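You operate a simulated robot arm through the tools that you are given. There is no shell and no other tool. Be economical: measure what you need, move in short steps, check, and stop when the job is done.

You run a simulated robot arm. Do the job below in one go: nothing can be reset, and whatever is moved stays where it is left.

JOB
Push small cartons 59 and 27 back to the strap's line, pull the strap over them and shut the buckle.
Where things are to end (x, y in the base frame): small carton within 30 mm of [650, 130]; small carton within 30 mm of [650, 360].
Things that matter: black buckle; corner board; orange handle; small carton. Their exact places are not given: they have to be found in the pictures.

It is judged by the outcome, as a careful person would: the job done as asked, and still so three seconds after it is handed in. It fails if anything else is knocked over, pushed out of place, dropped, spilled or broken.

ROBOT AND FRAMES
A 7-joint arm with a fingered hand on a trunk, on a base that drives. Base frame: it is fixed to the floor where the robot stands at the start and does not move with it; the origin is under the middle of the robot, x ahead of it, y to its left, z up; the surface under the hand at the start is at about z = 450. Units: mm, rad, N and s.
With the tool pointing down near the work surface it reaches from about 380 to 720 mm from the robot's upright axis, wherever it stands. Its first joint turns from -2.897 to 2.897 rad. Places, roughly: black buckle [600, 600, 600]; corner board [1000, 750, 500]; orange handle [600, 0, 600]. Payload 3.4 kg.
Tool frame: the origin (TCP) lies between the finger pads and is the grasp point; the fingertips stand 25 mm ahead of it; z points along the fingers, y is the line along which they close. The gripper opens to 88 mm. The gripper's body begins 29 mm behind the TCP. The gripper is a hand of 3 fingers: y runs from the thumb to the fingers, the wrist lies at [-13, -106, -174] in the tool frame.
Orientation is that of the tool frame in the base frame, as a unit quaternion [x, y, z, w]. With the fingers straight down and the wrist toward the robot, the tool's x, y and z point along [0, 1, 0], [1, 0, 0] and [0, 0, -1] of the base frame.

CONTROLS
- The arm moves only by the tool move_arm. Its argument "series" is a list that holds one entry, the list of rows, each a list of 6 numbers: the shift along the tool's x, y, z in m, then the turn, a rotation vector about the tool's x, y, z in rad. In form: [[[x, y, z, ax, ay, az], ...]]. A call has 1 to 12 rows; each row is the pose to reach, as a shift and turn from the pose commanded when the call began, along the tool's axes at that moment. A row lasts 0.2 s, in which the tool goes at most 50 mm and 0.15 rad; a call with a longer step from one row to the next is refused whole. Where a pose cannot be reached the arm comes as near as it can. A force on the tool above 40 N (or 10 N above the force at the start of the call, whichever is more), or a blocked arm, ends the call early, and 0.2 s more pass. In this call time passes only in rows, and 0.2 s behind the last. It gives the time, the measured TCP pose, the force on the tool (base axes), the opening and the grip force at its end, in the units of the frame above (readings bear some noise), with the torque about the TCP (base axes, N m) and any sound that the robot's microphone picked up.
- Cameras (640 x 400 px; columns grow to the right, rows downward): "scene" is now at [15.3, 180.1, 1250.9]; the picture's right is [0.27, -0.96, 0.00], its down [-0.71, -0.20, -0.67] and it looks along [0.64, 0.18, -0.74] (base axes); focal length 270 px, centre (320, 200). "wrist" rides on the gripper at [58, -85, -99] in the tool frame; the picture's right is [-0.67, 0.35, -0.66], its down [-0.69, -0.63, 0.37] and it looks along [-0.29, 0.69, 0.66] (tool axes); focal length 261 px, centre (320, 200).
- grab_frame(camera): a new picture of that camera. The clock stands still meanwhile.
- raise_lower(by): slides the trunk up (or, below 0, down) by that many mm; the arm and the scene camera ride with it, the base frame stays. It gives what a move gives, with no picture.
- steer(legs): drives the robot by 1 to 6 legs, each [ahead, left, turn to the left] in mm, mm and rad, along the robot's own axes; the way and the turn of a leg run together, so that a leg with both is an arc; at most 1500 mm and 3.142 rad a leg. The arm and the cameras ride along, it lands a little off, and it stops where it bumps. It gives what a move gives.
- finger_targets(index, middle, thumb_bend, thumb_turn): sets how far each is bent, from 0 (flat) to 1 (curled in); at 0.3 the hand is open as for a grip, at 0.7 the pads meet at the TCP. One left out holds its place. A second passes; each finger stops where it meets its share of the squeeze, and holds until it gets a number again. It is the only way to open and close the hand. It gives what a move gives, with no picture; readings hold the bend of each and the force on the fingers (four entries, about 0 where the hand has none), thumb and palm. thumb_turn goes from beside the hand (0) to across from the fingers (1), as for a grip.
- head_to(pan, tilt): turns the head with the scene camera to pan (to the left, within 2.705 rad either way) and tilt (down, from -0.506 to 1.204), counted from straight ahead of the robot. It gives what a move gives.
- probe_pixels(camera, pixels): there is no depth. For up to 12 entries [column, row, z] of the newest picture of that camera ("zoom" is the newest enlarged one), the place [x, y] in the base frame at which the ray of that pixel passes the height z, good to about 3 mm. The clock stands still meanwhile.
- close_up(camera, box): a new picture of the part [left, top, right, bottom] of that camera's present view, enlarged. The clock stands still meanwhile.
- hand_in(): hands the job in; it is judged then, once.

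Go step by step. Measure first, check grasps and placings, and put right what went wrong. The budget is 80 turns and 52 pictures, counting those below and the enlarged ones. Unless the task says otherwise, let go and move clear before handing in, and close with one line.

The tools are called after "Call:" as name(argument=value, ...) on one line, values as JSON. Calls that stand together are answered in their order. move_arm: Moves the arm, as the interface text tells. Its arguments: {"type":"object","properties":{"series":{"type":"array"}},"required":["series"]} The other tools are called the same way: raise_lower (by) slides the trunk up or down; finger_targets (index, middle, thumb_bend, thumb_turn) moves the fingers one by one; steer (legs) drives the base; head_to (pan, tilt) turns the head that bears the scene camera; grab_frame (camera) takes a picture; probe_pixels (camera, pixels) gives the place at which the rays of pixels pass given heights; close_up (camera, box) takes an enlarged picture of a part of a camera's view; hand_in () hands the job in.

At the start:

```text
time: 0.0
tool_pos: [547.9, 107.4, 762.8]
orientation: [0.707, 0.707, 0.0, -0.001]
force: [-0.8, 0.5, -0.4]
moment: [-0.02, 0.0, -0.01]
finger_gap: 87.5
grip_force: 0.1
shape: jaw
bend: [0.3, 0.3, 0.3, 0.98]
finger forces: [0.0, 0.0, 0.1, 0.1, 0.1, 0.0]
trunk travel left (down, up): [-275.0, 315.0]
robot x, y, heading: [-4.4, -0.1, 0.002]
head pan, tilt: [0.278, 0.838]
```

scene: 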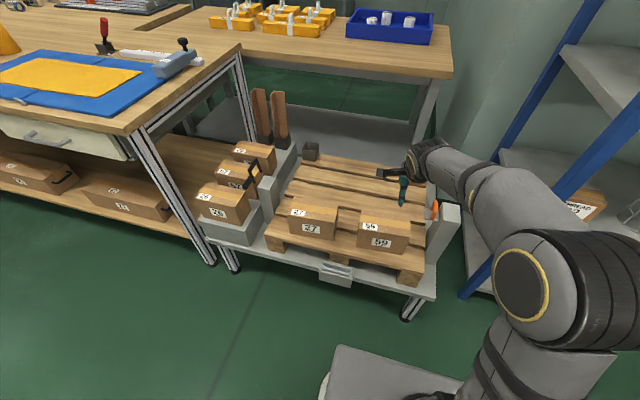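
wrist: 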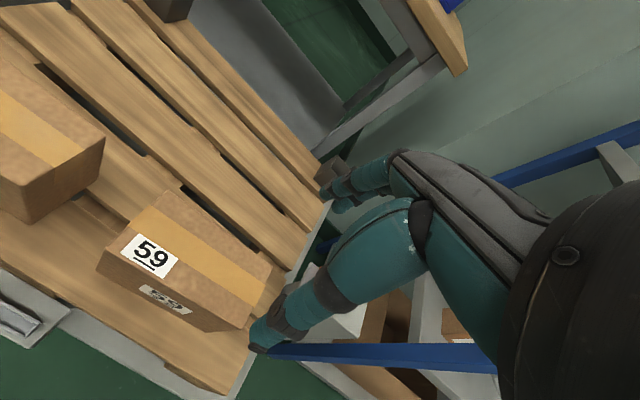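

The scene shows cartons 27 (312,222) and 59 (383,235) on a pallet, an orange handle near (436,208), and a post with a black thing near (255,170). I will enlarge these to understand the strap and buckle.

Call:
close_up(camera="scene", box=[180, 80, 340, 280])

Call:
close_up(camera="scene", box=[320, 130, 480, 330])

```text
2.00 times, centred on (260, 180) of scene
```

zoom: 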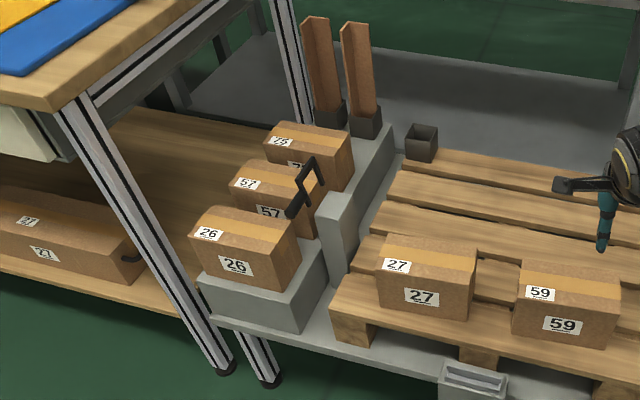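

```text
2.00 times, centred on (400, 230) of scene
```

zoom: 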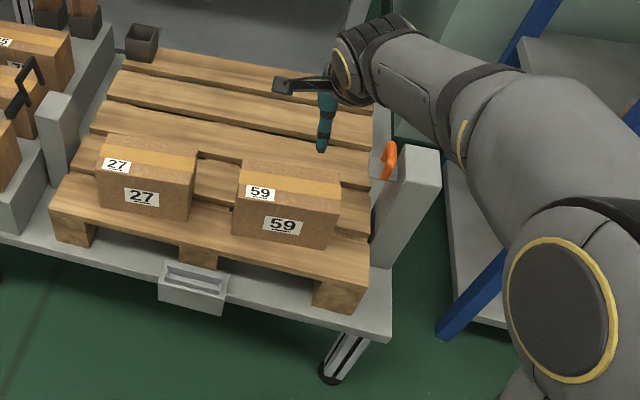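

Cartons, orange handle at zoom (388,160), and buckle lever at about first-zoom (305,190) are seen. I measure them at candidate heights.

Call:
probe_pixels(camera="zoom", pixels=[[100, 212, 450], [193, 222, 450], [235, 237, 450], [333, 250, 450], [238, 183, 550], [340, 198, 550], [250, 160, 550], [388, 160, 600], [420, 150, 600], [373, 240, 450], [140, 28, 500], [58, 95, 600]])

Call:
probe_pixels(camera="scene", pixels=[[256, 162, 600], [242, 186, 600], [255, 90, 800], [275, 92, 800], [263, 146, 500], [283, 145, 500], [436, 208, 600], [312, 150, 500]])

Call:
head_to(pan=0.7, tilt=0.75)

Call:
grab_frame(camera="scene")

```text
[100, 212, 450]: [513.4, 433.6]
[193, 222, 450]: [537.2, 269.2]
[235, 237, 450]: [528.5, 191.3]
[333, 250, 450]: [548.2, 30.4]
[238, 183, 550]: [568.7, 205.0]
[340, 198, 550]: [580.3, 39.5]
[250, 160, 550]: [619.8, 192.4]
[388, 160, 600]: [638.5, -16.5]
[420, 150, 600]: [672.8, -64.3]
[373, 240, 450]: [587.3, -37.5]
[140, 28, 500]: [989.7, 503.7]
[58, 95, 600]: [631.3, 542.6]
```

```text
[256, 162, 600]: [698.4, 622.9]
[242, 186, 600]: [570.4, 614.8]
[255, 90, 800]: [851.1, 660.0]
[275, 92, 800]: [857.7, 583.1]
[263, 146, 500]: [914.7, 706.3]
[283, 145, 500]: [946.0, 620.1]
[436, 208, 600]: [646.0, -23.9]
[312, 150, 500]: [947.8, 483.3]
```

```text
time: 0.9
tool_pos: [547.5, 107.1, 762.6]
orientation: [0.707, 0.707, 0.0, 0.0]
force: [0.2, 0.6, -0.4]
moment: [-0.01, -0.01, 0.05]
finger_gap: 87.7
grip_force: 0.0
shape: jaw
bend: [0.3, 0.3, 0.3, 0.98]
finger forces: [0.0, 0.0, 0.0, 0.0, 0.1, 0.1]
trunk travel left (down, up): [-275.0, 315.0]
robot x, y, heading: [-0.9, 1.3, 0.001]
head pan, tilt: [0.7, 0.75]
```

```text
47 pictures are left
```

scene: 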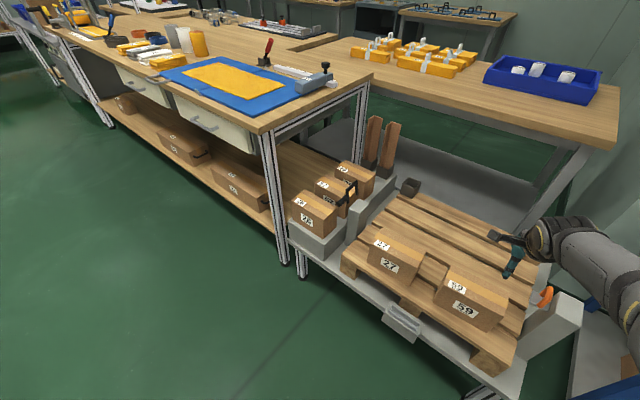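

Now a better view of the left post/lever (355,190) and orange handle (545,297). I zoom into both.

Call:
close_up(camera="scene", box=[325, 155, 405, 205])

Call:
close_up(camera="scene", box=[500, 250, 620, 325])

Call:
grab_frame(camera="wrist")

```text
8.00 times, centred on (365, 180) of scene
```

zoom: 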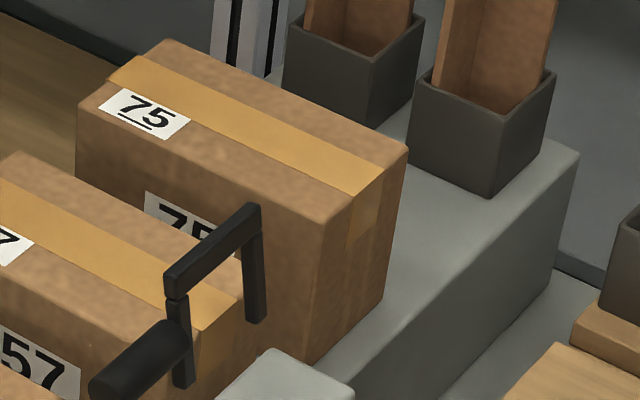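

```text
5.33 times, centred on (560, 288) of scene
```

zoom: 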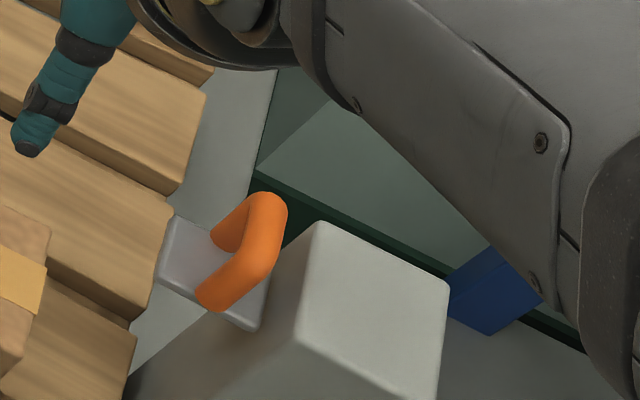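

```text
44 pictures are left
```

wrist: 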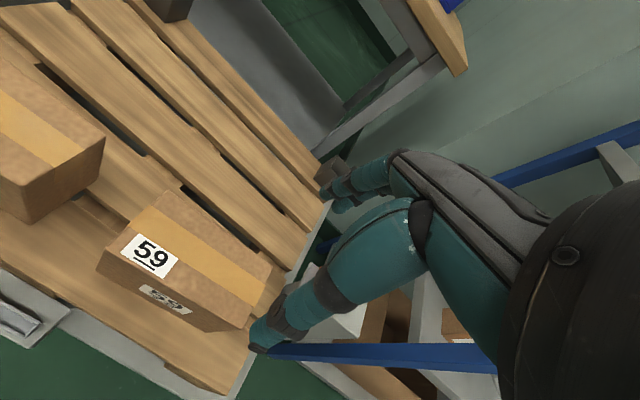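

I probe carton 59 in the wrist view (top corners (165,192), (270,265), (105,250)) at two heights to get size and height by triangulation.

Call:
probe_pixels(camera="wrist", pixels=[[165, 192, 550], [272, 265, 550], [106, 255, 550], [240, 325, 550], [165, 192, 600], [272, 265, 600], [106, 255, 600], [240, 325, 600], [105, 268, 450], [240, 350, 450], [265, 325, 450], [325, 205, 450]])

Call:
probe_pixels(camera="scene", pixels=[[434, 301, 450], [496, 330, 450], [449, 266, 550], [506, 293, 550], [449, 266, 600], [506, 293, 600], [370, 264, 450], [406, 281, 450], [346, 262, 450], [492, 374, 450]])

```text
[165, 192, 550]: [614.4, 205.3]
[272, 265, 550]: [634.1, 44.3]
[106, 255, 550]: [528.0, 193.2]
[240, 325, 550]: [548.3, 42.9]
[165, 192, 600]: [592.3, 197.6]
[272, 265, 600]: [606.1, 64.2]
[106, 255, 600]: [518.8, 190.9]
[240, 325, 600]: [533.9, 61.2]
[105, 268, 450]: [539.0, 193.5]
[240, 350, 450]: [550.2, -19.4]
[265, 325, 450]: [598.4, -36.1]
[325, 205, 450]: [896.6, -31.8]
```

```text
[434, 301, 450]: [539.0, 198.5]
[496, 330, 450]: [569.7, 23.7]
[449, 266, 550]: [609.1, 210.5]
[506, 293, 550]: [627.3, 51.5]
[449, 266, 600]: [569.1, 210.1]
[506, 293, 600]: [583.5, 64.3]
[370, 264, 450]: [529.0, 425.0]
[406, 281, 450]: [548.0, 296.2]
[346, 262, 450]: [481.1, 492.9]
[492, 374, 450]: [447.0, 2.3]
```

Top of carton 59 is at z≈550, corners about (528,193), (548,41), (614,207), (631,47): centre ≈(580,122), size 86×155. Carton 27 similar at about (570,357). I bring the hand in front of carton 59, then low.

Call:
move_arm(series=[[[0.005, -0.035, 0, 0, 0, 0], [0.01, -0.075, 0, 0, 0, 0], [0.017, -0.11, 0, 0, 0, 0], [0.017, -0.115, 0.045, 0, 0, 0], [0.017, -0.115, 0.09, 0, 0, 0], [0.017, -0.115, 0.135, 0, 0, 0], [0.017, -0.115, 0.18, 0, 0, 0], [0.017, -0.115, 0.225, 0, 0, 0], [0.017, -0.115, 0.25, 0, 0, 0], [0.017, -0.115, 0.268, 0, 0, 0]]])

Call:
head_to(pan=0.3, tilt=0.9)

Call:
grab_frame(camera="scene")

Call:
grab_frame(camera="wrist")

```text
time: 3.1
tool_pos: [431.7, 124.3, 492.6]
orientation: [0.707, 0.708, 0.0, 0.0]
force: [0.3, 0.6, 0.0]
moment: [-0.01, 0.01, 0.03]
finger_gap: 87.6
grip_force: 0.0
shape: jaw
bend: [0.3, 0.3, 0.3, 0.98]
finger forces: [0.0, 0.1, 0.0, 0.0, 0.1, 0.0]
trunk travel left (down, up): [-275.0, 315.0]
robot x, y, heading: [-1.8, 2.6, -0.0]
head pan, tilt: [0.7, 0.75]
```

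```text
time: 4.0
tool_pos: [431.3, 124.2, 492.6]
orientation: [0.707, 0.707, -0.001, 0.0]
force: [0.5, -0.5, -0.7]
moment: [0.01, 0.01, -0.02]
finger_gap: 87.7
grip_force: 0.1
shape: jaw
bend: [0.3, 0.3, 0.3, 0.98]
finger forces: [0.0, 0.0, 0.0, 0.1, 0.1, 0.1]
trunk travel left (down, up): [-275.0, 315.0]
robot x, y, heading: [-0.3, 1.0, 0.001]
head pan, tilt: [0.3, 0.901]
```

```text
43 pictures are left
```

scene: 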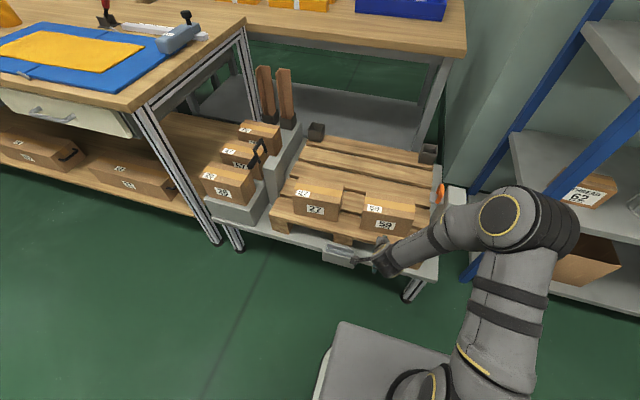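

```text
42 pictures are left
```

wrist: 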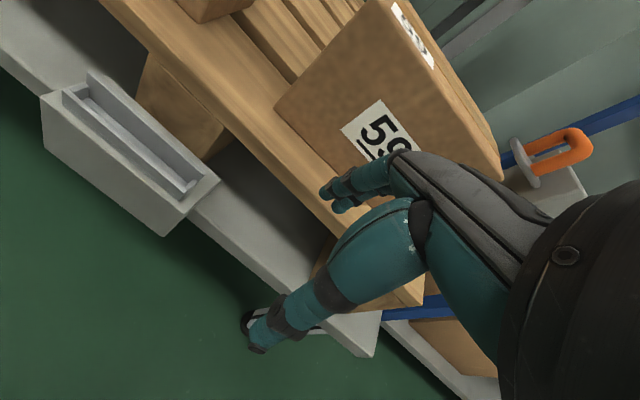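

The hand (fingers at wrist (345,185)) is clear in front of carton 59. I push forward slowly 95 mm and check.

Call:
move_arm(series=[[[0, 0.02, 0, 0, 0, 0], [0, 0.035, 0, 0, 0, 0], [0, 0.045, 0, 0, 0, 0], [0, 0.053, 0, 0, 0, 0], [0, 0.061, 0, 0, 0, 0], [0, 0.068, 0, 0, 0, 0], [0, 0.075, 0, 0, 0, 0], [0, 0.082, 0, 0, 0, 0], [0, 0.088, 0, 0, 0, 0], [0, 0.095, 0, 0, 0, 0]]])

Call:
grab_frame(camera="wrist")

Call:
close_up(camera="scene", box=[240, 120, 480, 270])

```text
time: 6.2
tool_pos: [525.5, 123.6, 494.3]
orientation: [0.707, 0.707, 0.0, 0.001]
force: [-2.7, -0.8, 0.1]
moment: [-0.01, 0.03, -0.08]
finger_gap: 87.5
grip_force: 0.0
shape: jaw
bend: [0.3, 0.32, 0.3, 0.98]
finger forces: [0.0, 2.1, 0.0, 0.0, 0.1, 0.0]
trunk travel left (down, up): [-275.0, 315.0]
robot x, y, heading: [-0.6, 1.0, -0.0]
head pan, tilt: [0.3, 0.901]
```

```text
41 pictures are left
```

wrist: 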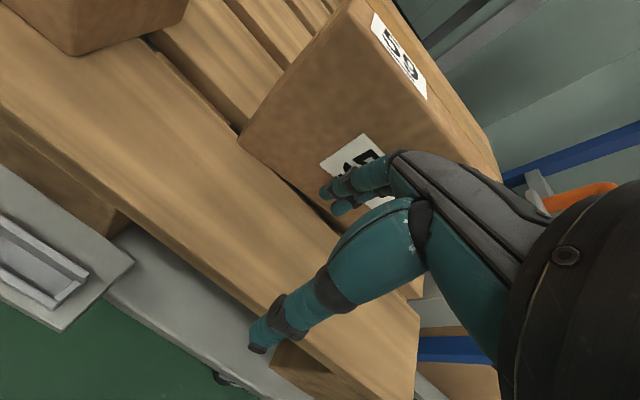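

```text
2.67 times, centred on (360, 195) of scene
```

zoom: 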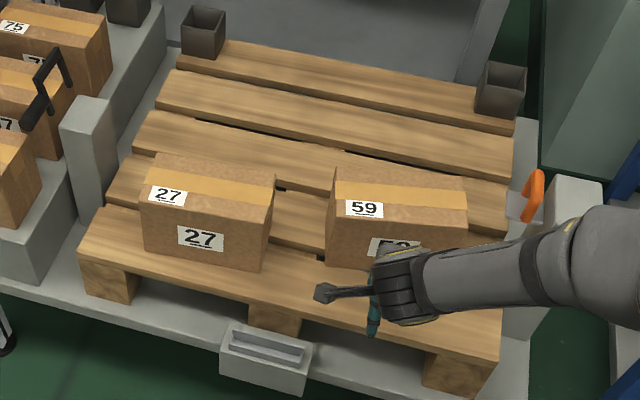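

Carton 59 moved and straightened (zoom corners (327,265), (335,165), (463,178)). Measure.

Call:
probe_pixels(camera="zoom", pixels=[[327, 265, 450], [335, 165, 550], [463, 178, 550], [467, 219, 550], [328, 205, 550], [145, 248, 450], [263, 270, 450], [155, 153, 550], [274, 173, 550]])

```text
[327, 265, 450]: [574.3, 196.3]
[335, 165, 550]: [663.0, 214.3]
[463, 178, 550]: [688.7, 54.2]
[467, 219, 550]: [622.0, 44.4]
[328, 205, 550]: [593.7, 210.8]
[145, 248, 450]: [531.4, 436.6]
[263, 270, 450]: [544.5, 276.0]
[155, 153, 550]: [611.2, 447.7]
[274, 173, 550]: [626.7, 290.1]
```

Carton 59's centre is now ≈(632,128); 18 mm more, then back off.

Call:
move_arm(series=[[[0, 0.006, 0, 0, 0, 0], [0, 0.012, 0, 0, 0, 0], [0, 0.018, 0, 0, 0, 0], [0, 0.018, 0, 0, 0, 0], [0, -0.01, 0, 0, 0, 0], [0, -0.05, 0, 0, 0, 0], [0, -0.095, 0, 0, 0, 0]]])

Call:
steer(legs=[[0, 235, 0]])

Call:
head_to(pan=0.05, tilt=0.9)

Call:
grab_frame(camera="scene")

```text
time: 7.8
tool_pos: [431.5, 124.3, 495.3]
orientation: [0.708, 0.706, 0.0, 0.0]
force: [-0.3, 0.2, 0.1]
moment: [0.0, 0.01, 0.0]
finger_gap: 87.7
grip_force: 0.0
shape: jaw
bend: [0.3, 0.3, 0.3, 0.98]
finger forces: [0.0, 0.0, 0.0, 0.1, 0.0, 0.0]
trunk travel left (down, up): [-275.0, 315.0]
robot x, y, heading: [-0.0, 2.1, 0.001]
head pan, tilt: [0.3, 0.901]
```

```text
time: 9.5
tool_pos: [431.5, 354.3, 494.8]
orientation: [0.706, 0.708, 0.0, 0.0]
force: [-0.8, -0.7, 0.3]
moment: [0.01, 0.02, -0.05]
finger_gap: 87.7
grip_force: 0.0
shape: jaw
bend: [0.3, 0.3, 0.3, 0.98]
finger forces: [0.0, 0.0, 0.0, 0.0, 0.0, 0.0]
trunk travel left (down, up): [-275.0, 315.0]
robot x, y, heading: [-0.5, 228.3, -0.001]
head pan, tilt: [0.3, 0.901]
```

```text
time: 10.2
tool_pos: [431.9, 353.8, 494.7]
orientation: [0.707, 0.708, 0.0, 0.0]
force: [0.9, 0.2, -0.8]
moment: [-0.03, 0.03, -0.03]
finger_gap: 87.5
grip_force: 0.0
shape: jaw
bend: [0.3, 0.3, 0.3, 0.98]
finger forces: [0.0, 0.1, 0.0, 0.1, 0.1, 0.1]
trunk travel left (down, up): [-275.0, 315.0]
robot x, y, heading: [-2.2, 227.3, -0.0]
head pan, tilt: [0.051, 0.901]
```

```text
39 pictures are left
```

scene: 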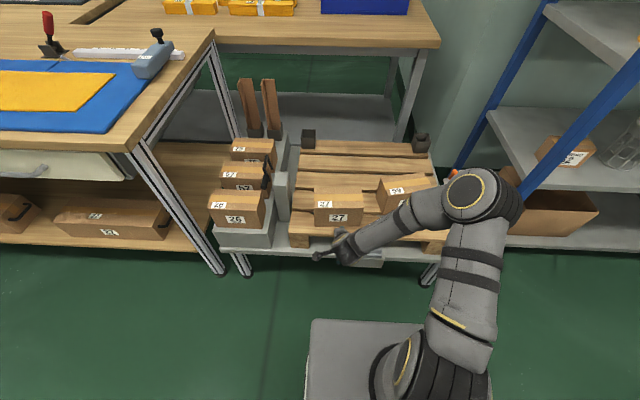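

Hand is in front of carton 27 at y≈354; I shift to y≈364 and push to TCP x≈543 as with 59.

Call:
move_arm(series=[[[0.01, 0.015, 0, 0, 0, 0], [0.01, 0.03, 0, 0, 0, 0], [0.01, 0.042, 0, 0, 0, 0], [0.01, 0.052, 0, 0, 0, 0], [0.01, 0.061, 0, 0, 0, 0], [0.01, 0.07, 0, 0, 0, 0], [0.01, 0.079, 0, 0, 0, 0], [0.01, 0.088, 0, 0, 0, 0], [0.01, 0.096, 0, 0, 0, 0], [0.01, 0.104, 0, 0, 0, 0], [0.01, 0.11, 0, 0, 0, 0]]])

Call:
move_arm(series=[[[0, -0.03, 0, 0, 0, 0], [0, -0.07, -0.02, 0, 0, 0], [0, -0.11, -0.05, 0, 0, 0], [0, -0.11, -0.1, 0, 0, 0], [0, -0.11, -0.15, 0, 0, 0], [0, -0.11, -0.2, 0, 0, 0], [0, -0.11, -0.25, 0, 0, 0]]])

Call:
close_up(camera="scene", box=[210, 100, 470, 262])

Call:
grab_frame(camera="wrist")

```text
time: 12.7
tool_pos: [540.6, 362.6, 494.1]
orientation: [0.707, 0.707, 0.0, 0.0]
force: [-1.1, 0.0, 0.4]
moment: [0.02, -0.03, 0.0]
finger_gap: 87.1
grip_force: 0.1
shape: jaw
bend: [0.3, 0.32, 0.3, 0.98]
finger forces: [0.1, 1.8, 0.0, 0.0, 0.0, 0.1]
trunk travel left (down, up): [-275.0, 315.0]
robot x, y, heading: [-0.7, 231.2, 0.003]
head pan, tilt: [0.051, 0.901]
```

```text
time: 14.2
tool_pos: [433.7, 362.3, 747.3]
orientation: [0.706, 0.708, 0.0, 0.0]
force: [0.0, -0.2, 0.0]
moment: [0.0, 0.0, 0.01]
finger_gap: 87.3
grip_force: 0.0
shape: jaw
bend: [0.3, 0.3, 0.3, 0.98]
finger forces: [0.0, 0.1, 0.1, 0.1, 0.0, 0.0]
trunk travel left (down, up): [-275.0, 315.0]
robot x, y, heading: [0.9, 230.1, 0.003]
head pan, tilt: [0.051, 0.901]
```

```text
2.46 times, centred on (340, 181) of scene
```

zoom: 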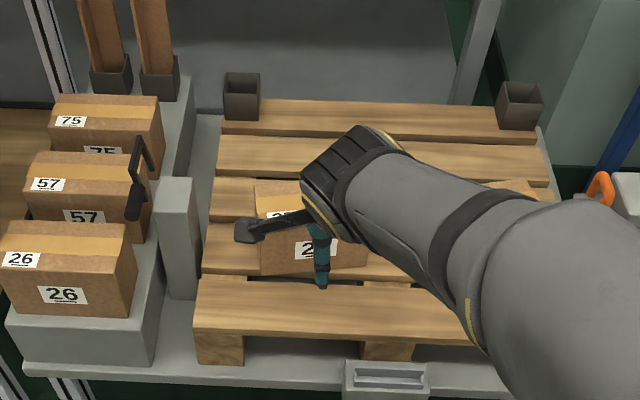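

```text
37 pictures are left
```

wrist: 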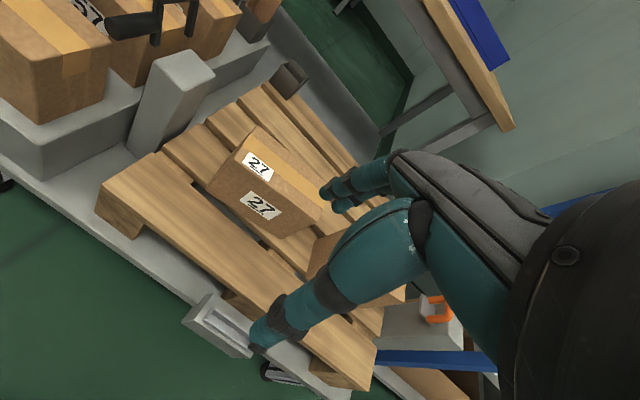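

Cartons partly hidden by the arm. I move the hand left, higher, to see the buckle with the wrist camera and uncover the cartons.

Call:
move_arm(series=[[[0.04, 0, -0.01, 0, 0, 0], [0.08, 0, -0.02, 0, 0, 0], [0.12, 0, -0.03, 0, 0, 0], [0.16, 0.0, -0.04, 0, 0, 0], [0.2, 0.0, -0.05, 0, 0, 0], [0.24, 0.0, -0.05, 0, 0, 0]]])

Call:
close_up(camera="scene", box=[210, 100, 470, 262])

Call:
grab_frame(camera="wrist")

```text
time: 15.7
tool_pos: [430.2, 604.7, 795.3]
orientation: [0.707, 0.707, 0.0, 0.0]
force: [-0.6, -0.1, -0.1]
moment: [0.02, -0.01, -0.01]
finger_gap: 88.0
grip_force: 0.1
shape: jaw
bend: [0.3, 0.3, 0.3, 0.98]
finger forces: [0.0, 0.0, 0.0, 0.1, 0.1, 0.0]
trunk travel left (down, up): [-275.0, 315.0]
robot x, y, heading: [-0.2, 229.7, -0.001]
head pan, tilt: [0.051, 0.901]
```

```text
2.46 times, centred on (340, 181) of scene
```

zoom: 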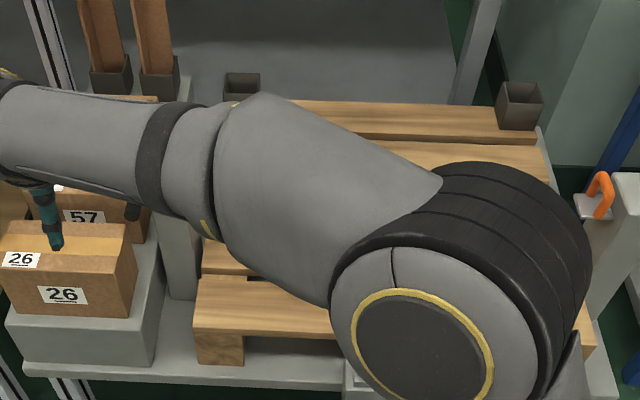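

```text
35 pictures are left
```

wrist: 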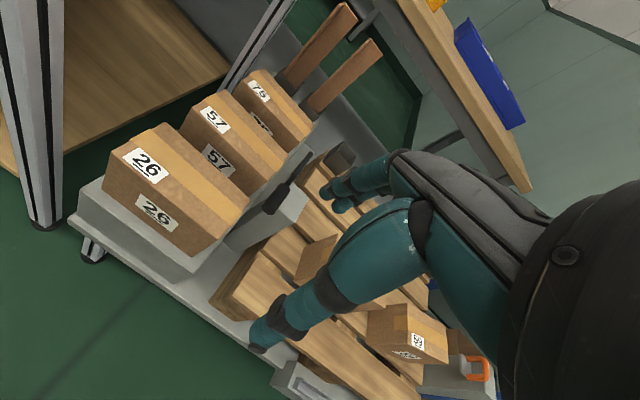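

Arm blocks; the handle is seen at zoom (600,195). I sweep the hand right to view the handle with the wrist camera while uncovering the cartons and buckle.

Call:
move_arm(series=[[[-0.05, 0, 0, 0, 0, 0], [-0.1, 0, 0, 0, 0, 0], [-0.15, 0, 0, 0, 0, 0], [-0.2, 0.0, 0, 0, 0, 0], [-0.25, 0.0, 0, 0, 0, 0], [-0.3, 0, 0, 0, 0, 0], [-0.35, 0, 0, 0, 0, 0], [-0.4, 0, 0, 0, 0, 0], [-0.445, 0.02, 0, 0, 0, 0], [-0.49, 0.04, 0, 0, 0, 0], [-0.535, 0.06, 0, 0, 0, 0], [-0.58, 0.08, 0, 0, 0, 0]]])

Call:
move_arm(series=[[[-0.04, 0.02, 0.01, 0, 0, 0], [-0.065, 0.03, 0.04, 0, 0, 0]]])

Call:
grab_frame(camera="wrist")

Call:
close_up(camera="scene", box=[210, 100, 470, 262])

```text
time: 18.2
tool_pos: [512.6, 24.3, 796.0]
orientation: [0.706, 0.708, 0.001, 0.0]
force: [-0.2, 0.2, -0.1]
moment: [-0.01, 0.04, -0.01]
finger_gap: 87.7
grip_force: 0.1
shape: jaw
bend: [0.3, 0.3, 0.3, 0.98]
finger forces: [0.0, 0.0, 0.0, 0.0, 0.0, 0.0]
trunk travel left (down, up): [-275.0, 315.0]
robot x, y, heading: [-3.9, 228.8, 0.003]
head pan, tilt: [0.051, 0.901]
```

```text
time: 18.9
tool_pos: [544.7, -40.8, 756.1]
orientation: [0.707, 0.708, 0.001, 0.0]
force: [0.2, 0.1, -0.4]
moment: [0.01, 0.03, -0.01]
finger_gap: 87.7
grip_force: 0.1
shape: jaw
bend: [0.3, 0.3, 0.3, 0.98]
finger forces: [0.0, 0.1, 0.0, 0.0, 0.0, 0.0]
trunk travel left (down, up): [-275.0, 315.0]
robot x, y, heading: [-2.4, 230.3, 0.0]
head pan, tilt: [0.051, 0.901]
```

```text
34 pictures are left
```

wrist: 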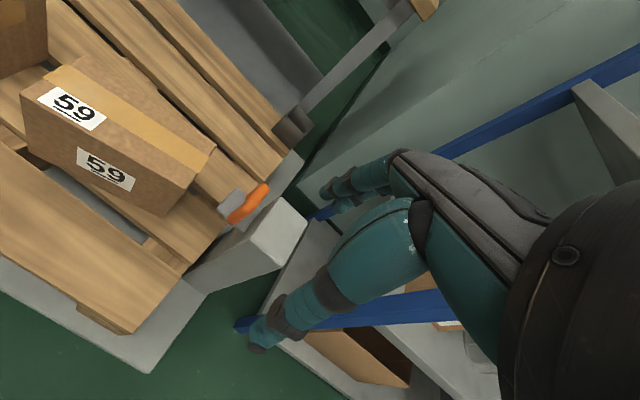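

```text
2.46 times, centred on (340, 181) of scene
```

zoom: 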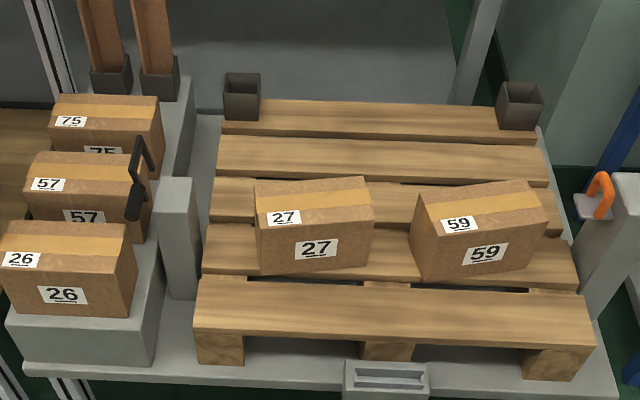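

Both cartons sit on the line. Measuring their top corners (27: (254,185),(368,176),(373,208),(258,217); 59: (415,190),(525,180),(548,213),(425,230)), the handle and the lever.

Call:
probe_pixels(camera="zoom", pixels=[[254, 185, 550], [368, 176, 550], [373, 208, 550], [258, 217, 550], [415, 190, 550], [525, 180, 550], [548, 213, 550], [425, 230, 550], [600, 178, 600], [602, 215, 600], [175, 182, 600], [133, 215, 600]])

Call:
close_up(camera="wrist", box=[190, 160, 318, 240])

Call:
close_up(camera="scene", box=[430, 155, 478, 195])

Call:
close_up(camera="scene", box=[245, 145, 309, 225])

```text
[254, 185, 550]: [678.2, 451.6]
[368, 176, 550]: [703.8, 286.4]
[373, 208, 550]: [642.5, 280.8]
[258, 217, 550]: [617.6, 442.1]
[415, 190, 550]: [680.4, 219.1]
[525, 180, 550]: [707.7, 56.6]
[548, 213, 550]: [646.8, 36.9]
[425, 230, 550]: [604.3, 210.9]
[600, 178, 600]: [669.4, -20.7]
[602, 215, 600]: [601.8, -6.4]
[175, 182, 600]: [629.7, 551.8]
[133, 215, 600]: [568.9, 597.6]
```

```text
5.00 times, centred on (254, 200) of wrist
```

zoom: 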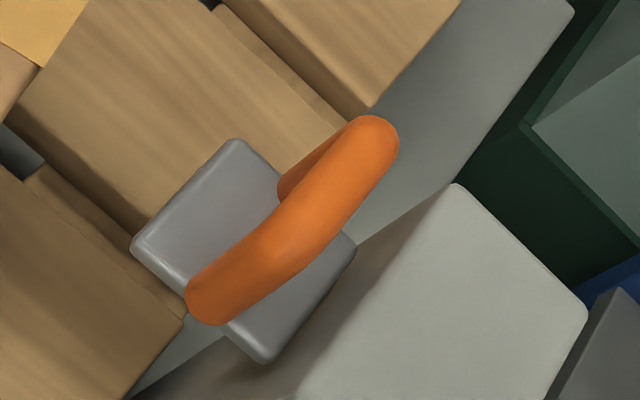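

```text
10.00 times, centred on (454, 175) of scene
```

zoom: 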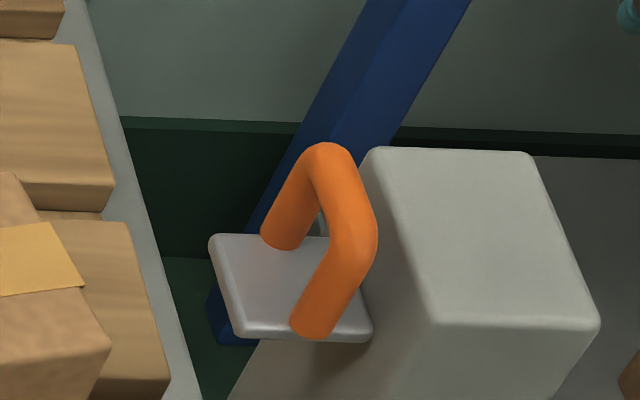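

```text
5.00 times, centred on (277, 185) of scene
```

zoom: 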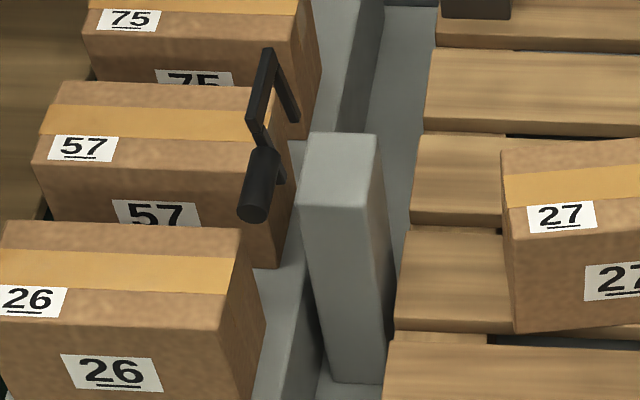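

Carton centres ≈(660,365) and (660,131): within tolerance. The handle is an arch over a horizontal tongue plate; I triangulate its height and that of the posts.

Call:
probe_pixels(camera="scene", pixels=[[465.5, 178.5, 600], [462.5, 171, 600], [465.5, 178.5, 650], [462.5, 171, 650], [461, 187.5, 580], [458, 179, 580], [468, 170, 600], [484, 171, 600], [489, 187, 600]])

Call:
probe_pixels(camera="wrist", pixels=[[234, 218, 600], [265, 189, 600], [234, 218, 650], [265, 189, 650], [236, 188, 550], [217, 209, 550], [236, 188, 600], [217, 209, 600], [281, 197, 600], [306, 222, 600]])

```text
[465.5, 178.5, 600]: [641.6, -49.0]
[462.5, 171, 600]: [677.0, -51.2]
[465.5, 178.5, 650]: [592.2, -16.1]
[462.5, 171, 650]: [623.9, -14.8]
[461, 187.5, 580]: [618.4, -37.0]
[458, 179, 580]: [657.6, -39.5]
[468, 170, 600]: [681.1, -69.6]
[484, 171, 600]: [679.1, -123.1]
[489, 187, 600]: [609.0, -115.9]
```

```text
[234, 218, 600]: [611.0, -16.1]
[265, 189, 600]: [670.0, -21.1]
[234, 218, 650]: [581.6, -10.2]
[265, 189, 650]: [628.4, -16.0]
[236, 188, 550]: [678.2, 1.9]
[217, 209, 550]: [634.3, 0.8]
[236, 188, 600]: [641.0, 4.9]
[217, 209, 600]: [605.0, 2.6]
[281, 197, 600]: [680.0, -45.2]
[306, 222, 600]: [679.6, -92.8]
```

The zoom was centred differently than I assumed (left edge is 422); I re-probe with right pixels.

Call:
probe_pixels(camera="scene", pixels=[[457.5, 178.5, 600], [454.5, 171, 600], [457.5, 178.5, 650], [454.5, 171, 650], [453, 187.5, 580], [450, 179, 580], [459, 170, 600], [475, 170.5, 600], [482, 187.5, 600], [465.5, 187, 600], [443, 178.5, 580], [446, 188.5, 580]])

Call:
probe_pixels(camera="scene", pixels=[[275, 172, 600], [288, 172, 600], [287, 185, 600], [273, 185, 600], [266, 155, 650], [263, 168, 650], [272, 169, 600], [269, 181, 600], [265, 178, 620], [263, 187, 620]])

```text
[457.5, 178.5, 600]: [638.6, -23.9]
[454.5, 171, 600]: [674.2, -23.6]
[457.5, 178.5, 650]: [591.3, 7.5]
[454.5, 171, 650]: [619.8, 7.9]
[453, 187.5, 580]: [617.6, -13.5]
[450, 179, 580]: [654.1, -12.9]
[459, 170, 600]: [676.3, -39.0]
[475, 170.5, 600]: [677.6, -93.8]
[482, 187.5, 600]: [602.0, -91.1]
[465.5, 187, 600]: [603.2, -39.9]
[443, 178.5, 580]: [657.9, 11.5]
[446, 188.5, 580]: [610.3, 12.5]
```

```text
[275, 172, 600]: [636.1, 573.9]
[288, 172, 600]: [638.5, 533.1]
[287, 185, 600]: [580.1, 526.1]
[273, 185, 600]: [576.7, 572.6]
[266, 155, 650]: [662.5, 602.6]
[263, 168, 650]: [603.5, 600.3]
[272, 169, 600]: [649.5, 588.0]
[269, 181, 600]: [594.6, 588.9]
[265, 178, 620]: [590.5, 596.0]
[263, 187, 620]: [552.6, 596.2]
```

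The handle arch is about at (640,-18), top z≈608, plate z≈570, with the post face near y=-40. I take a tighter zoom from both cameras for precise numbers.

Call:
close_up(camera="wrist", box=[214, 178, 278, 218])

Call:
probe_pixels(camera="zoom", pixels=[[320, 200, 600]])

```text
10.00 times, centred on (246, 198) of wrist
```

zoom: 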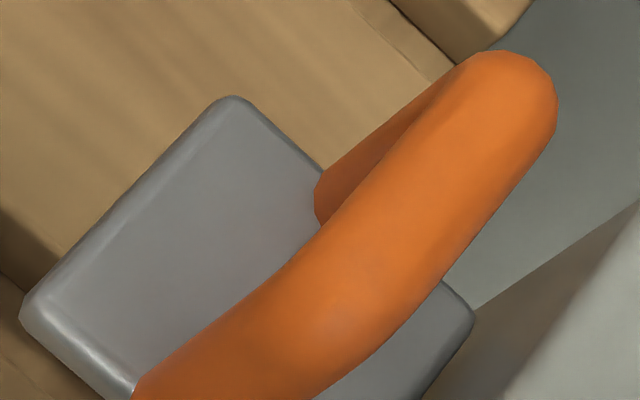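

```text
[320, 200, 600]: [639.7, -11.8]
```

Bar axis ≈(641,-17,z≈613), post top z=600, plate z≈570, so the bar stands above the post top. Before grasping, I look at the buckle from close with the wrist camera.

Call:
move_arm(series=[[[0.05, -0.02, -0.03, 0, 0, 0], [0.1, -0.03, -0.05, 0, 0, 0], [0.15, -0.03, -0.05, 0, 0, 0], [0.2, -0.03, -0.05, 0, 0, 0], [0.25, -0.03, -0.05, 0, 0, 0], [0.3, -0.03, -0.05, 0, 0, 0], [0.35, -0.03, -0.05, 0, 0, 0], [0.4, -0.03, -0.05, 0, 0, 0], [0.45, -0.03, -0.05, 0, 0, 0], [0.5, -0.03, -0.05, 0, 0, 0], [0.55, -0.03, -0.05, 0, 0, 0], [0.6, -0.02, -0.05, 0, 0, 0]]])

Call:
grab_frame(camera="wrist")

Call:
close_up(camera="wrist", box=[150, 100, 310, 200])

```text
refused: row 1 steps farther than a row can; nothing moved
```

```text
28 pictures are left
```

wrist: 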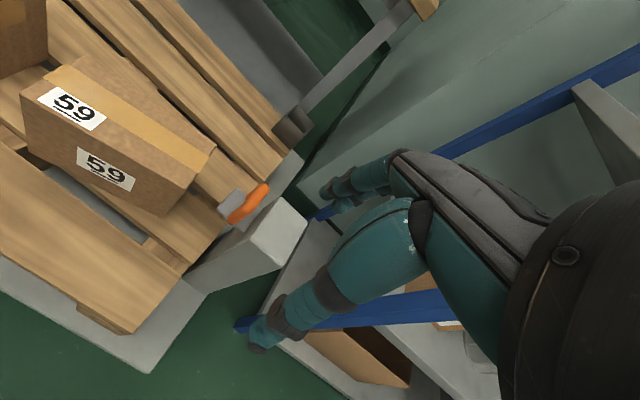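

```text
4.00 times, centred on (230, 150) of wrist
```

zoom: 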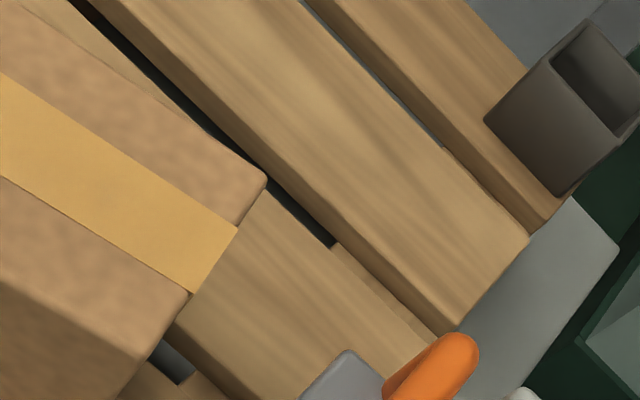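

The move was refused (step too long), so nothing moved. I resend it with shorter rows and look afterwards.

Call:
move_arm(series=[[[0.03, -0.01, -0.03, 0, 0, 0], [0.07, -0.02, -0.05, 0, 0, 0], [0.118, -0.02, -0.05, 0, 0, 0], [0.166, -0.02, -0.05, 0, 0, 0], [0.214, -0.02, -0.05, 0, 0, 0], [0.262, -0.02, -0.05, 0, 0, 0], [0.31, -0.02, -0.05, 0, 0, 0], [0.358, -0.02, -0.05, 0, 0, 0], [0.406, -0.02, -0.05, 0, 0, 0], [0.454, -0.02, -0.05, 0, 0, 0], [0.502, -0.02, -0.05, 0, 0, 0], [0.55, -0.02, -0.05, 0, 0, 0]]])

Call:
move_arm(series=[[[0.04, 0, 0, 0, 0, 0], [0.07, 0.005, 0.01, 0, 0, 0]]])

Call:
grab_frame(camera="wrist")

```text
time: 21.4
tool_pos: [521.0, 509.0, 805.8]
orientation: [0.707, 0.708, 0.0, 0.0]
force: [1.1, 0.0, -0.4]
moment: [0.03, 0.02, 0.03]
finger_gap: 87.9
grip_force: 0.2
shape: jaw
bend: [0.3, 0.3, 0.3, 0.98]
finger forces: [0.1, 0.0, 0.0, 0.1, 0.0, 0.0]
trunk travel left (down, up): [-275.0, 315.0]
robot x, y, heading: [3.6, 231.4, -0.001]
head pan, tilt: [0.051, 0.901]
```

```text
time: 22.1
tool_pos: [528.0, 579.6, 795.1]
orientation: [0.706, 0.708, 0.001, 0.0]
force: [0.4, -0.6, 0.2]
moment: [0.02, -0.02, -0.01]
finger_gap: 87.6
grip_force: 0.0
shape: jaw
bend: [0.3, 0.3, 0.3, 0.98]
finger forces: [0.1, 0.0, 0.0, 0.0, 0.0, 0.1]
trunk travel left (down, up): [-275.0, 315.0]
robot x, y, heading: [2.6, 227.9, -0.004]
head pan, tilt: [0.051, 0.901]
```

```text
26 pictures are left
```

wrist: 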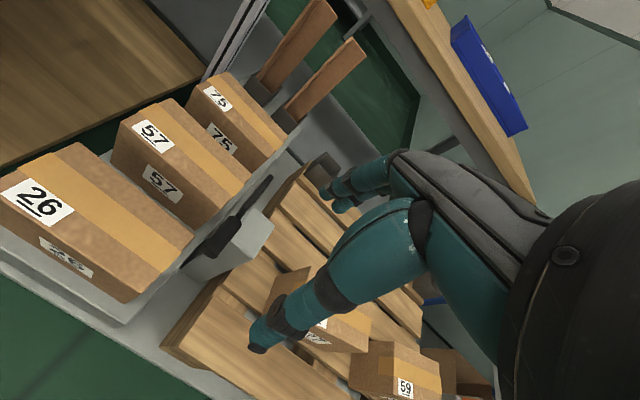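

Call:
close_up(camera="wrist", box=[176, 168, 288, 288])

```text
3.33 times, centred on (232, 228) of wrist
```

zoom: 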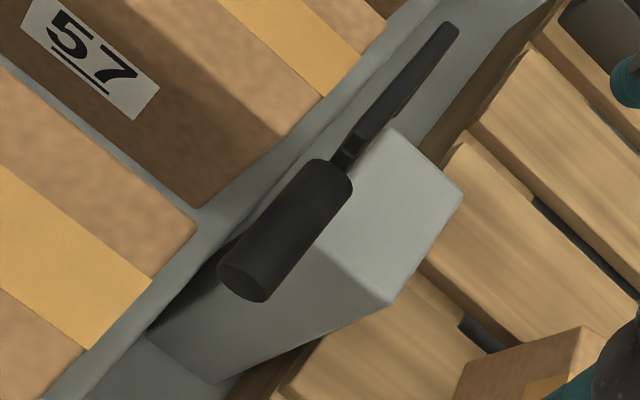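

The U‑frame is upright beside the post's outer face, with the round grip pointing toward the robot. I triangulate against the scene view.

Call:
probe_pixels(camera="zoom", pixels=[[245, 280, 600], [245, 280, 650], [335, 180, 600], [335, 180, 650], [450, 30, 600], [450, 30, 650], [395, 128, 600], [462, 197, 600], [393, 303, 600], [395, 128, 570], [462, 197, 570], [393, 303, 570]])

```text
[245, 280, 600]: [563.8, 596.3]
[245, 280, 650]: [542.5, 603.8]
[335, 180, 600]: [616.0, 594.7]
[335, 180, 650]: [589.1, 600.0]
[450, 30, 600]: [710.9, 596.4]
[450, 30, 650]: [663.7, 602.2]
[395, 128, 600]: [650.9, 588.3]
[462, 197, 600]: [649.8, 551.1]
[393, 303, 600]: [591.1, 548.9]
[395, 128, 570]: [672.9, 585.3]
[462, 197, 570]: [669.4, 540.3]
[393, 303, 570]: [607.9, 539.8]
```

Left post top is z≈558 (x 615–678, y 537–584); the frame top bar is at z≈650, grip around (555–600,597,615). I need a frontal look at the buckle mechanism, so I lower the hand in front and tilt it.

Call:
move_arm(series=[[[-0.01, -0.03, 0.02, -0.1, 0, 0], [-0.02, -0.06, 0.05, -0.2, 0, 0], [-0.03, -0.08, 0.09, -0.3, 0, 0], [-0.04, -0.092, 0.13, -0.4, 0, 0], [-0.048, -0.092, 0.165, -0.5, 0, 0], [-0.048, -0.092, 0.189, -0.6, 0, 0]]])

Call:
grab_frame(camera="wrist")

```text
time: 23.4
tool_pos: [433.1, 535.6, 607.1]
orientation: [0.675, 0.676, 0.21, 0.208]
force: [-0.5, 0.2, 0.4]
moment: [0.03, 0.0, 0.02]
finger_gap: 87.8
grip_force: 0.1
shape: jaw
bend: [0.3, 0.3, 0.3, 0.98]
finger forces: [0.0, 0.0, 0.0, 0.1, 0.0, 0.1]
trunk travel left (down, up): [-275.0, 315.0]
robot x, y, heading: [-0.8, 225.4, 0.002]
head pan, tilt: [0.051, 0.901]
```

```text
24 pictures are left
```

wrist: 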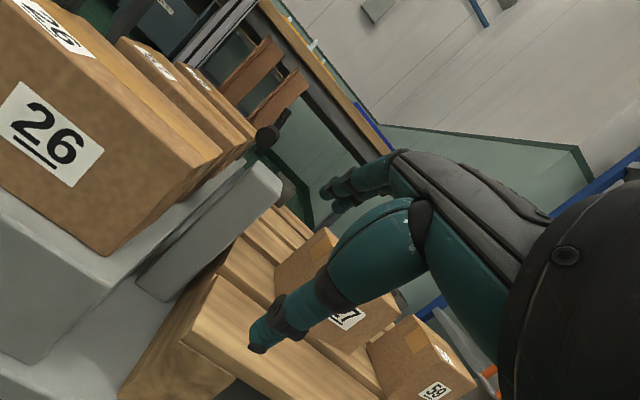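

Call:
close_up(camera="wrist", box=[208, 90, 320, 160])

```text
5.71 times, centred on (264, 125) of wrist
```

zoom: 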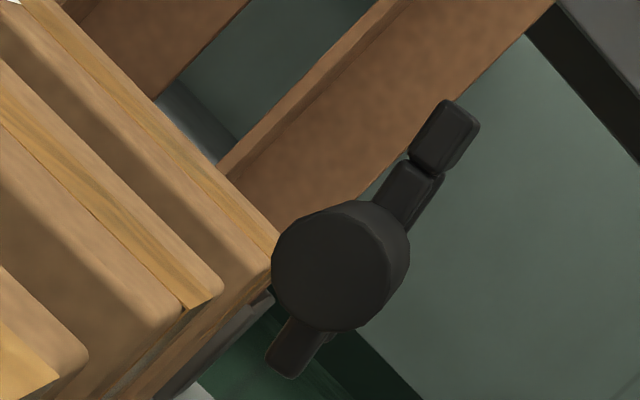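

The frame's legs end at about (y 590, z 600), leaning 13° outward, cartons right behind it, so it must swing inward (−y) over the post. Now I raise and untilt the hand, and place the base a bit left and ahead so both ends are in reach.

Call:
move_arm(series=[[[-0.017, 0.01, -0.025, 0.1, 0, 0], [-0.034, 0.025, -0.05, 0.2, 0, 0], [-0.05, 0.043, -0.08, 0.3, 0, 0], [-0.067, 0.063, -0.11, 0.4, 0, 0], [-0.084, 0.083, -0.135, 0.5, 0, 0], [-0.1, 0.099, -0.162, 0.6, 0, 0]]])

Call:
steer(legs=[[50, 45, 0]])

```text
time: 24.9
tool_pos: [425.0, 432.7, 798.0]
orientation: [0.706, 0.708, 0.001, 0.0]
force: [0.1, 0.6, 0.2]
moment: [-0.01, 0.01, -0.01]
finger_gap: 87.8
grip_force: 0.1
shape: jaw
bend: [0.3, 0.3, 0.3, 0.98]
finger forces: [0.0, 0.0, 0.1, 0.1, 0.0, 0.0]
trunk travel left (down, up): [-275.0, 315.0]
robot x, y, heading: [-0.6, 227.5, 0.002]
head pan, tilt: [0.051, 0.901]
```

```text
time: 25.9
tool_pos: [474.4, 480.1, 797.3]
orientation: [0.706, 0.708, 0.0, 0.0]
force: [0.3, 1.6, 0.1]
moment: [-0.02, 0.03, 0.02]
finger_gap: 87.8
grip_force: 0.1
shape: jaw
bend: [0.3, 0.3, 0.3, 0.98]
finger forces: [0.0, 0.1, 0.0, 0.1, 0.1, 0.1]
trunk travel left (down, up): [-275.0, 315.0]
robot x, y, heading: [48.2, 273.7, 0.001]
head pan, tilt: [0.051, 0.901]
```

Base at (48,274). Now I sweep above the handle at (641,-12).

Call:
move_arm(series=[[[-0.045, 0.01, 0, 0, 0, 0], [-0.09, 0.02, 0, 0, 0, 0], [-0.135, 0.03, 0, 0, 0, 0], [-0.18, 0.045, 0, 0, 0, 0], [-0.225, 0.06, 0, 0, 0, 0], [-0.27, 0.075, 0, 0, 0, 0], [-0.315, 0.09, 0, 0, 0, 0], [-0.36, 0.105, 0, 0, 0, 0], [-0.405, 0.125, 0, 0, 0, 0], [-0.45, 0.145, 0.01, 0, 0, 0], [-0.492, 0.167, 0.03, 0, 0, 0], [-0.492, 0.167, 0.06, 0, 0, 0]]])

Call:
head_to(pan=-0.4, tilt=0.8)

Call:
grab_frame(camera="scene")

```text
refused: row 10 steps farther than a row can; nothing moved
```

```text
time: 26.8
tool_pos: [472.7, 480.3, 797.4]
orientation: [0.706, 0.709, -0.001, 0.0]
force: [-0.3, -0.4, -0.6]
moment: [-0.02, -0.01, 0.0]
finger_gap: 87.9
grip_force: 0.0
shape: jaw
bend: [0.3, 0.3, 0.3, 0.98]
finger forces: [0.1, 0.0, 0.1, 0.0, 0.1, 0.0]
trunk travel left (down, up): [-275.0, 315.0]
robot x, y, heading: [48.6, 273.9, 0.005]
head pan, tilt: [-0.4, 0.799]
```

```text
22 pictures are left
```

scene: 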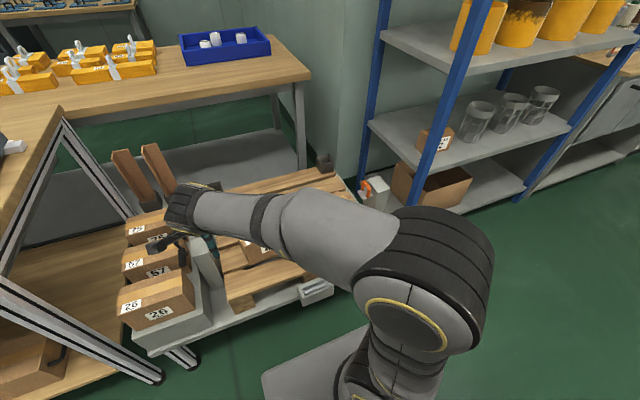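

Refused again by a hair; the shelf (blue upright at (380,90)) is off to the right, clear of the handle. I resend with smaller rows.

Call:
move_arm(series=[[[-0.044, 0.01, 0, 0, 0, 0], [-0.088, 0.022, 0, 0, 0, 0], [-0.132, 0.036, 0, 0, 0, 0], [-0.176, 0.05, 0, 0, 0, 0], [-0.22, 0.065, 0, 0, 0, 0], [-0.264, 0.08, 0, 0, 0, 0], [-0.308, 0.095, 0, 0, 0, 0], [-0.352, 0.11, 0, 0, 0, 0], [-0.396, 0.125, 0, 0, 0, 0], [-0.44, 0.142, 0, 0, 0, 0], [-0.475, 0.16, 0.0, 0, 0, 0], [-0.492, 0.168, 0.03, 0, 0, 0]]])

Call:
close_up(camera="scene", box=[310, 130, 438, 210])

```text
time: 29.4
tool_pos: [645.3, -13.2, 766.3]
orientation: [0.706, 0.708, 0.001, -0.001]
force: [-1.1, 0.0, 0.0]
moment: [0.0, 0.01, 0.01]
finger_gap: 87.6
grip_force: 0.0
shape: jaw
bend: [0.3, 0.3, 0.3, 0.98]
finger forces: [0.0, 0.1, 0.0, 0.0, 0.0, 0.1]
trunk travel left (down, up): [-275.0, 315.0]
robot x, y, heading: [47.2, 272.8, 0.006]
head pan, tilt: [-0.4, 0.799]
```

```text
5.00 times, centred on (374, 170) of scene
```

zoom: 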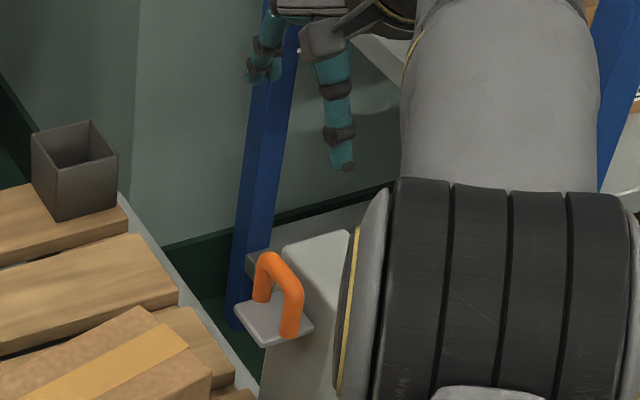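

Good view of the arch (legs at zoom (290,335) and (262,300), bar (270,260)–(292,290)). Probe them.

Call:
probe_pixels(camera="zoom", pixels=[[290, 333, 575], [262, 298, 575], [292, 290, 610], [268, 260, 610], [237, 308, 570], [268, 345, 570], [311, 327, 570], [262, 77, 740], [345, 168, 740], [290, 245, 600], [345, 232, 600]])

```text
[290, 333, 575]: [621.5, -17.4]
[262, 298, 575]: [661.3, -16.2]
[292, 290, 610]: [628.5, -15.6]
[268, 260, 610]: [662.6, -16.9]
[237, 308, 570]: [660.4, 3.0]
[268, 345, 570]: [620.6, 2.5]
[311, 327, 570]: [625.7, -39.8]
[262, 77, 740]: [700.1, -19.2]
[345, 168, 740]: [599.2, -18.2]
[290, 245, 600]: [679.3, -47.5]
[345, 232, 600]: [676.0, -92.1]
```

Arch centre (641.5,-17), legs 40 mm apart. Fingers straddle it; I descend to z≈592 and close.

Call:
move_arm(series=[[[-0.001, -0.004, 0.045, 0, 0, 0], [-0.001, -0.004, 0.09, 0, 0, 0], [-0.001, -0.004, 0.12, 0, 0, 0], [-0.001, -0.004, 0.145, 0, 0, 0], [-0.001, -0.004, 0.16, 0, 0, 0], [-0.001, -0.004, 0.173, 0, 0, 0]]])

Call:
close_up(camera="scene", box=[326, 140, 422, 200])

```text
time: 30.8
tool_pos: [640.1, -13.3, 595.8]
orientation: [0.705, 0.709, -0.001, 0.0]
force: [0.5, -1.4, 0.0]
moment: [0.0, 0.02, 0.01]
finger_gap: 87.8
grip_force: 0.1
shape: jaw
bend: [0.3, 0.3, 0.3, 0.98]
finger forces: [0.1, 0.0, 0.0, 0.0, 0.0, 0.0]
trunk travel left (down, up): [-275.0, 315.0]
robot x, y, heading: [46.5, 278.0, 0.001]
head pan, tilt: [-0.4, 0.799]
```

```text
6.67 times, centred on (374, 170) of scene
```

zoom: 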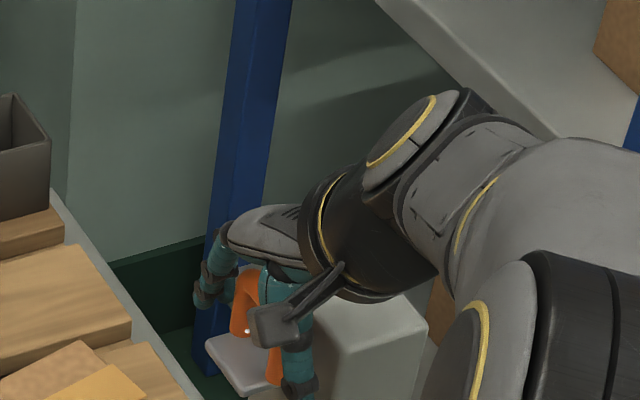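

The arch is between thumb and fingers. Close the hand.

Call:
finger_targets(index=0.75, middle=0.75, thumb_bend=0.75)

Call:
move_arm(series=[[[0.004, 0, -0.003, 0, 0, 0], [0.012, 0, -0.01, 0, 0, 0], [0.022, 0, -0.02, 0, 0, 0]]])

Call:
close_up(camera="scene", box=[310, 130, 438, 210])

```text
time: 31.8
tool_pos: [641.5, -12.0, 596.8]
orientation: [0.706, 0.708, 0.0, 0.001]
force: [18.1, -1.1, 8.0]
moment: [-0.06, -0.69, -0.07]
finger_gap: 23.3
grip_force: 18.9
shape: fingers
bend: [0.54, 0.49, 0.65, 0.96]
finger forces: [14.2, 13.8, 0.1, 0.1, 10.5, 0.0]
trunk travel left (down, up): [-275.0, 315.0]
robot x, y, heading: [48.7, 272.3, 0.002]
head pan, tilt: [-0.4, 0.799]
```

```text
time: 32.5
tool_pos: [641.1, 11.7, 611.7]
orientation: [0.705, 0.709, -0.001, -0.002]
force: [10.3, 1.6, -10.6]
moment: [0.04, -0.05, -0.02]
finger_gap: 0.1
grip_force: 7.2
shape: fingers
bend: [0.71, 0.5, 0.74, 0.96]
finger forces: [0.8, 10.7, 0.0, 0.1, 3.3, 0.0]
trunk travel left (down, up): [-275.0, 315.0]
robot x, y, heading: [50.9, 274.2, 0.005]
head pan, tilt: [-0.4, 0.799]
```

```text
5.00 times, centred on (374, 170) of scene
```

zoom: 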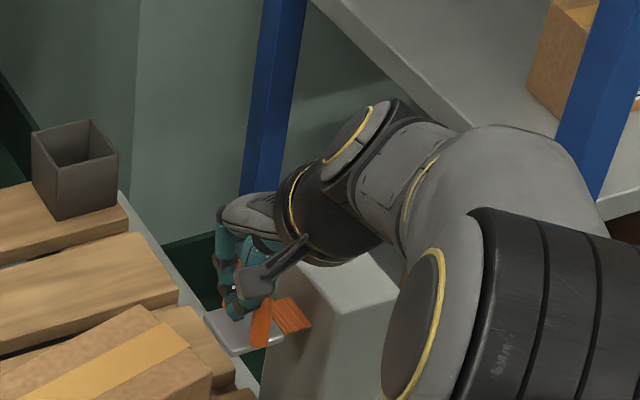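

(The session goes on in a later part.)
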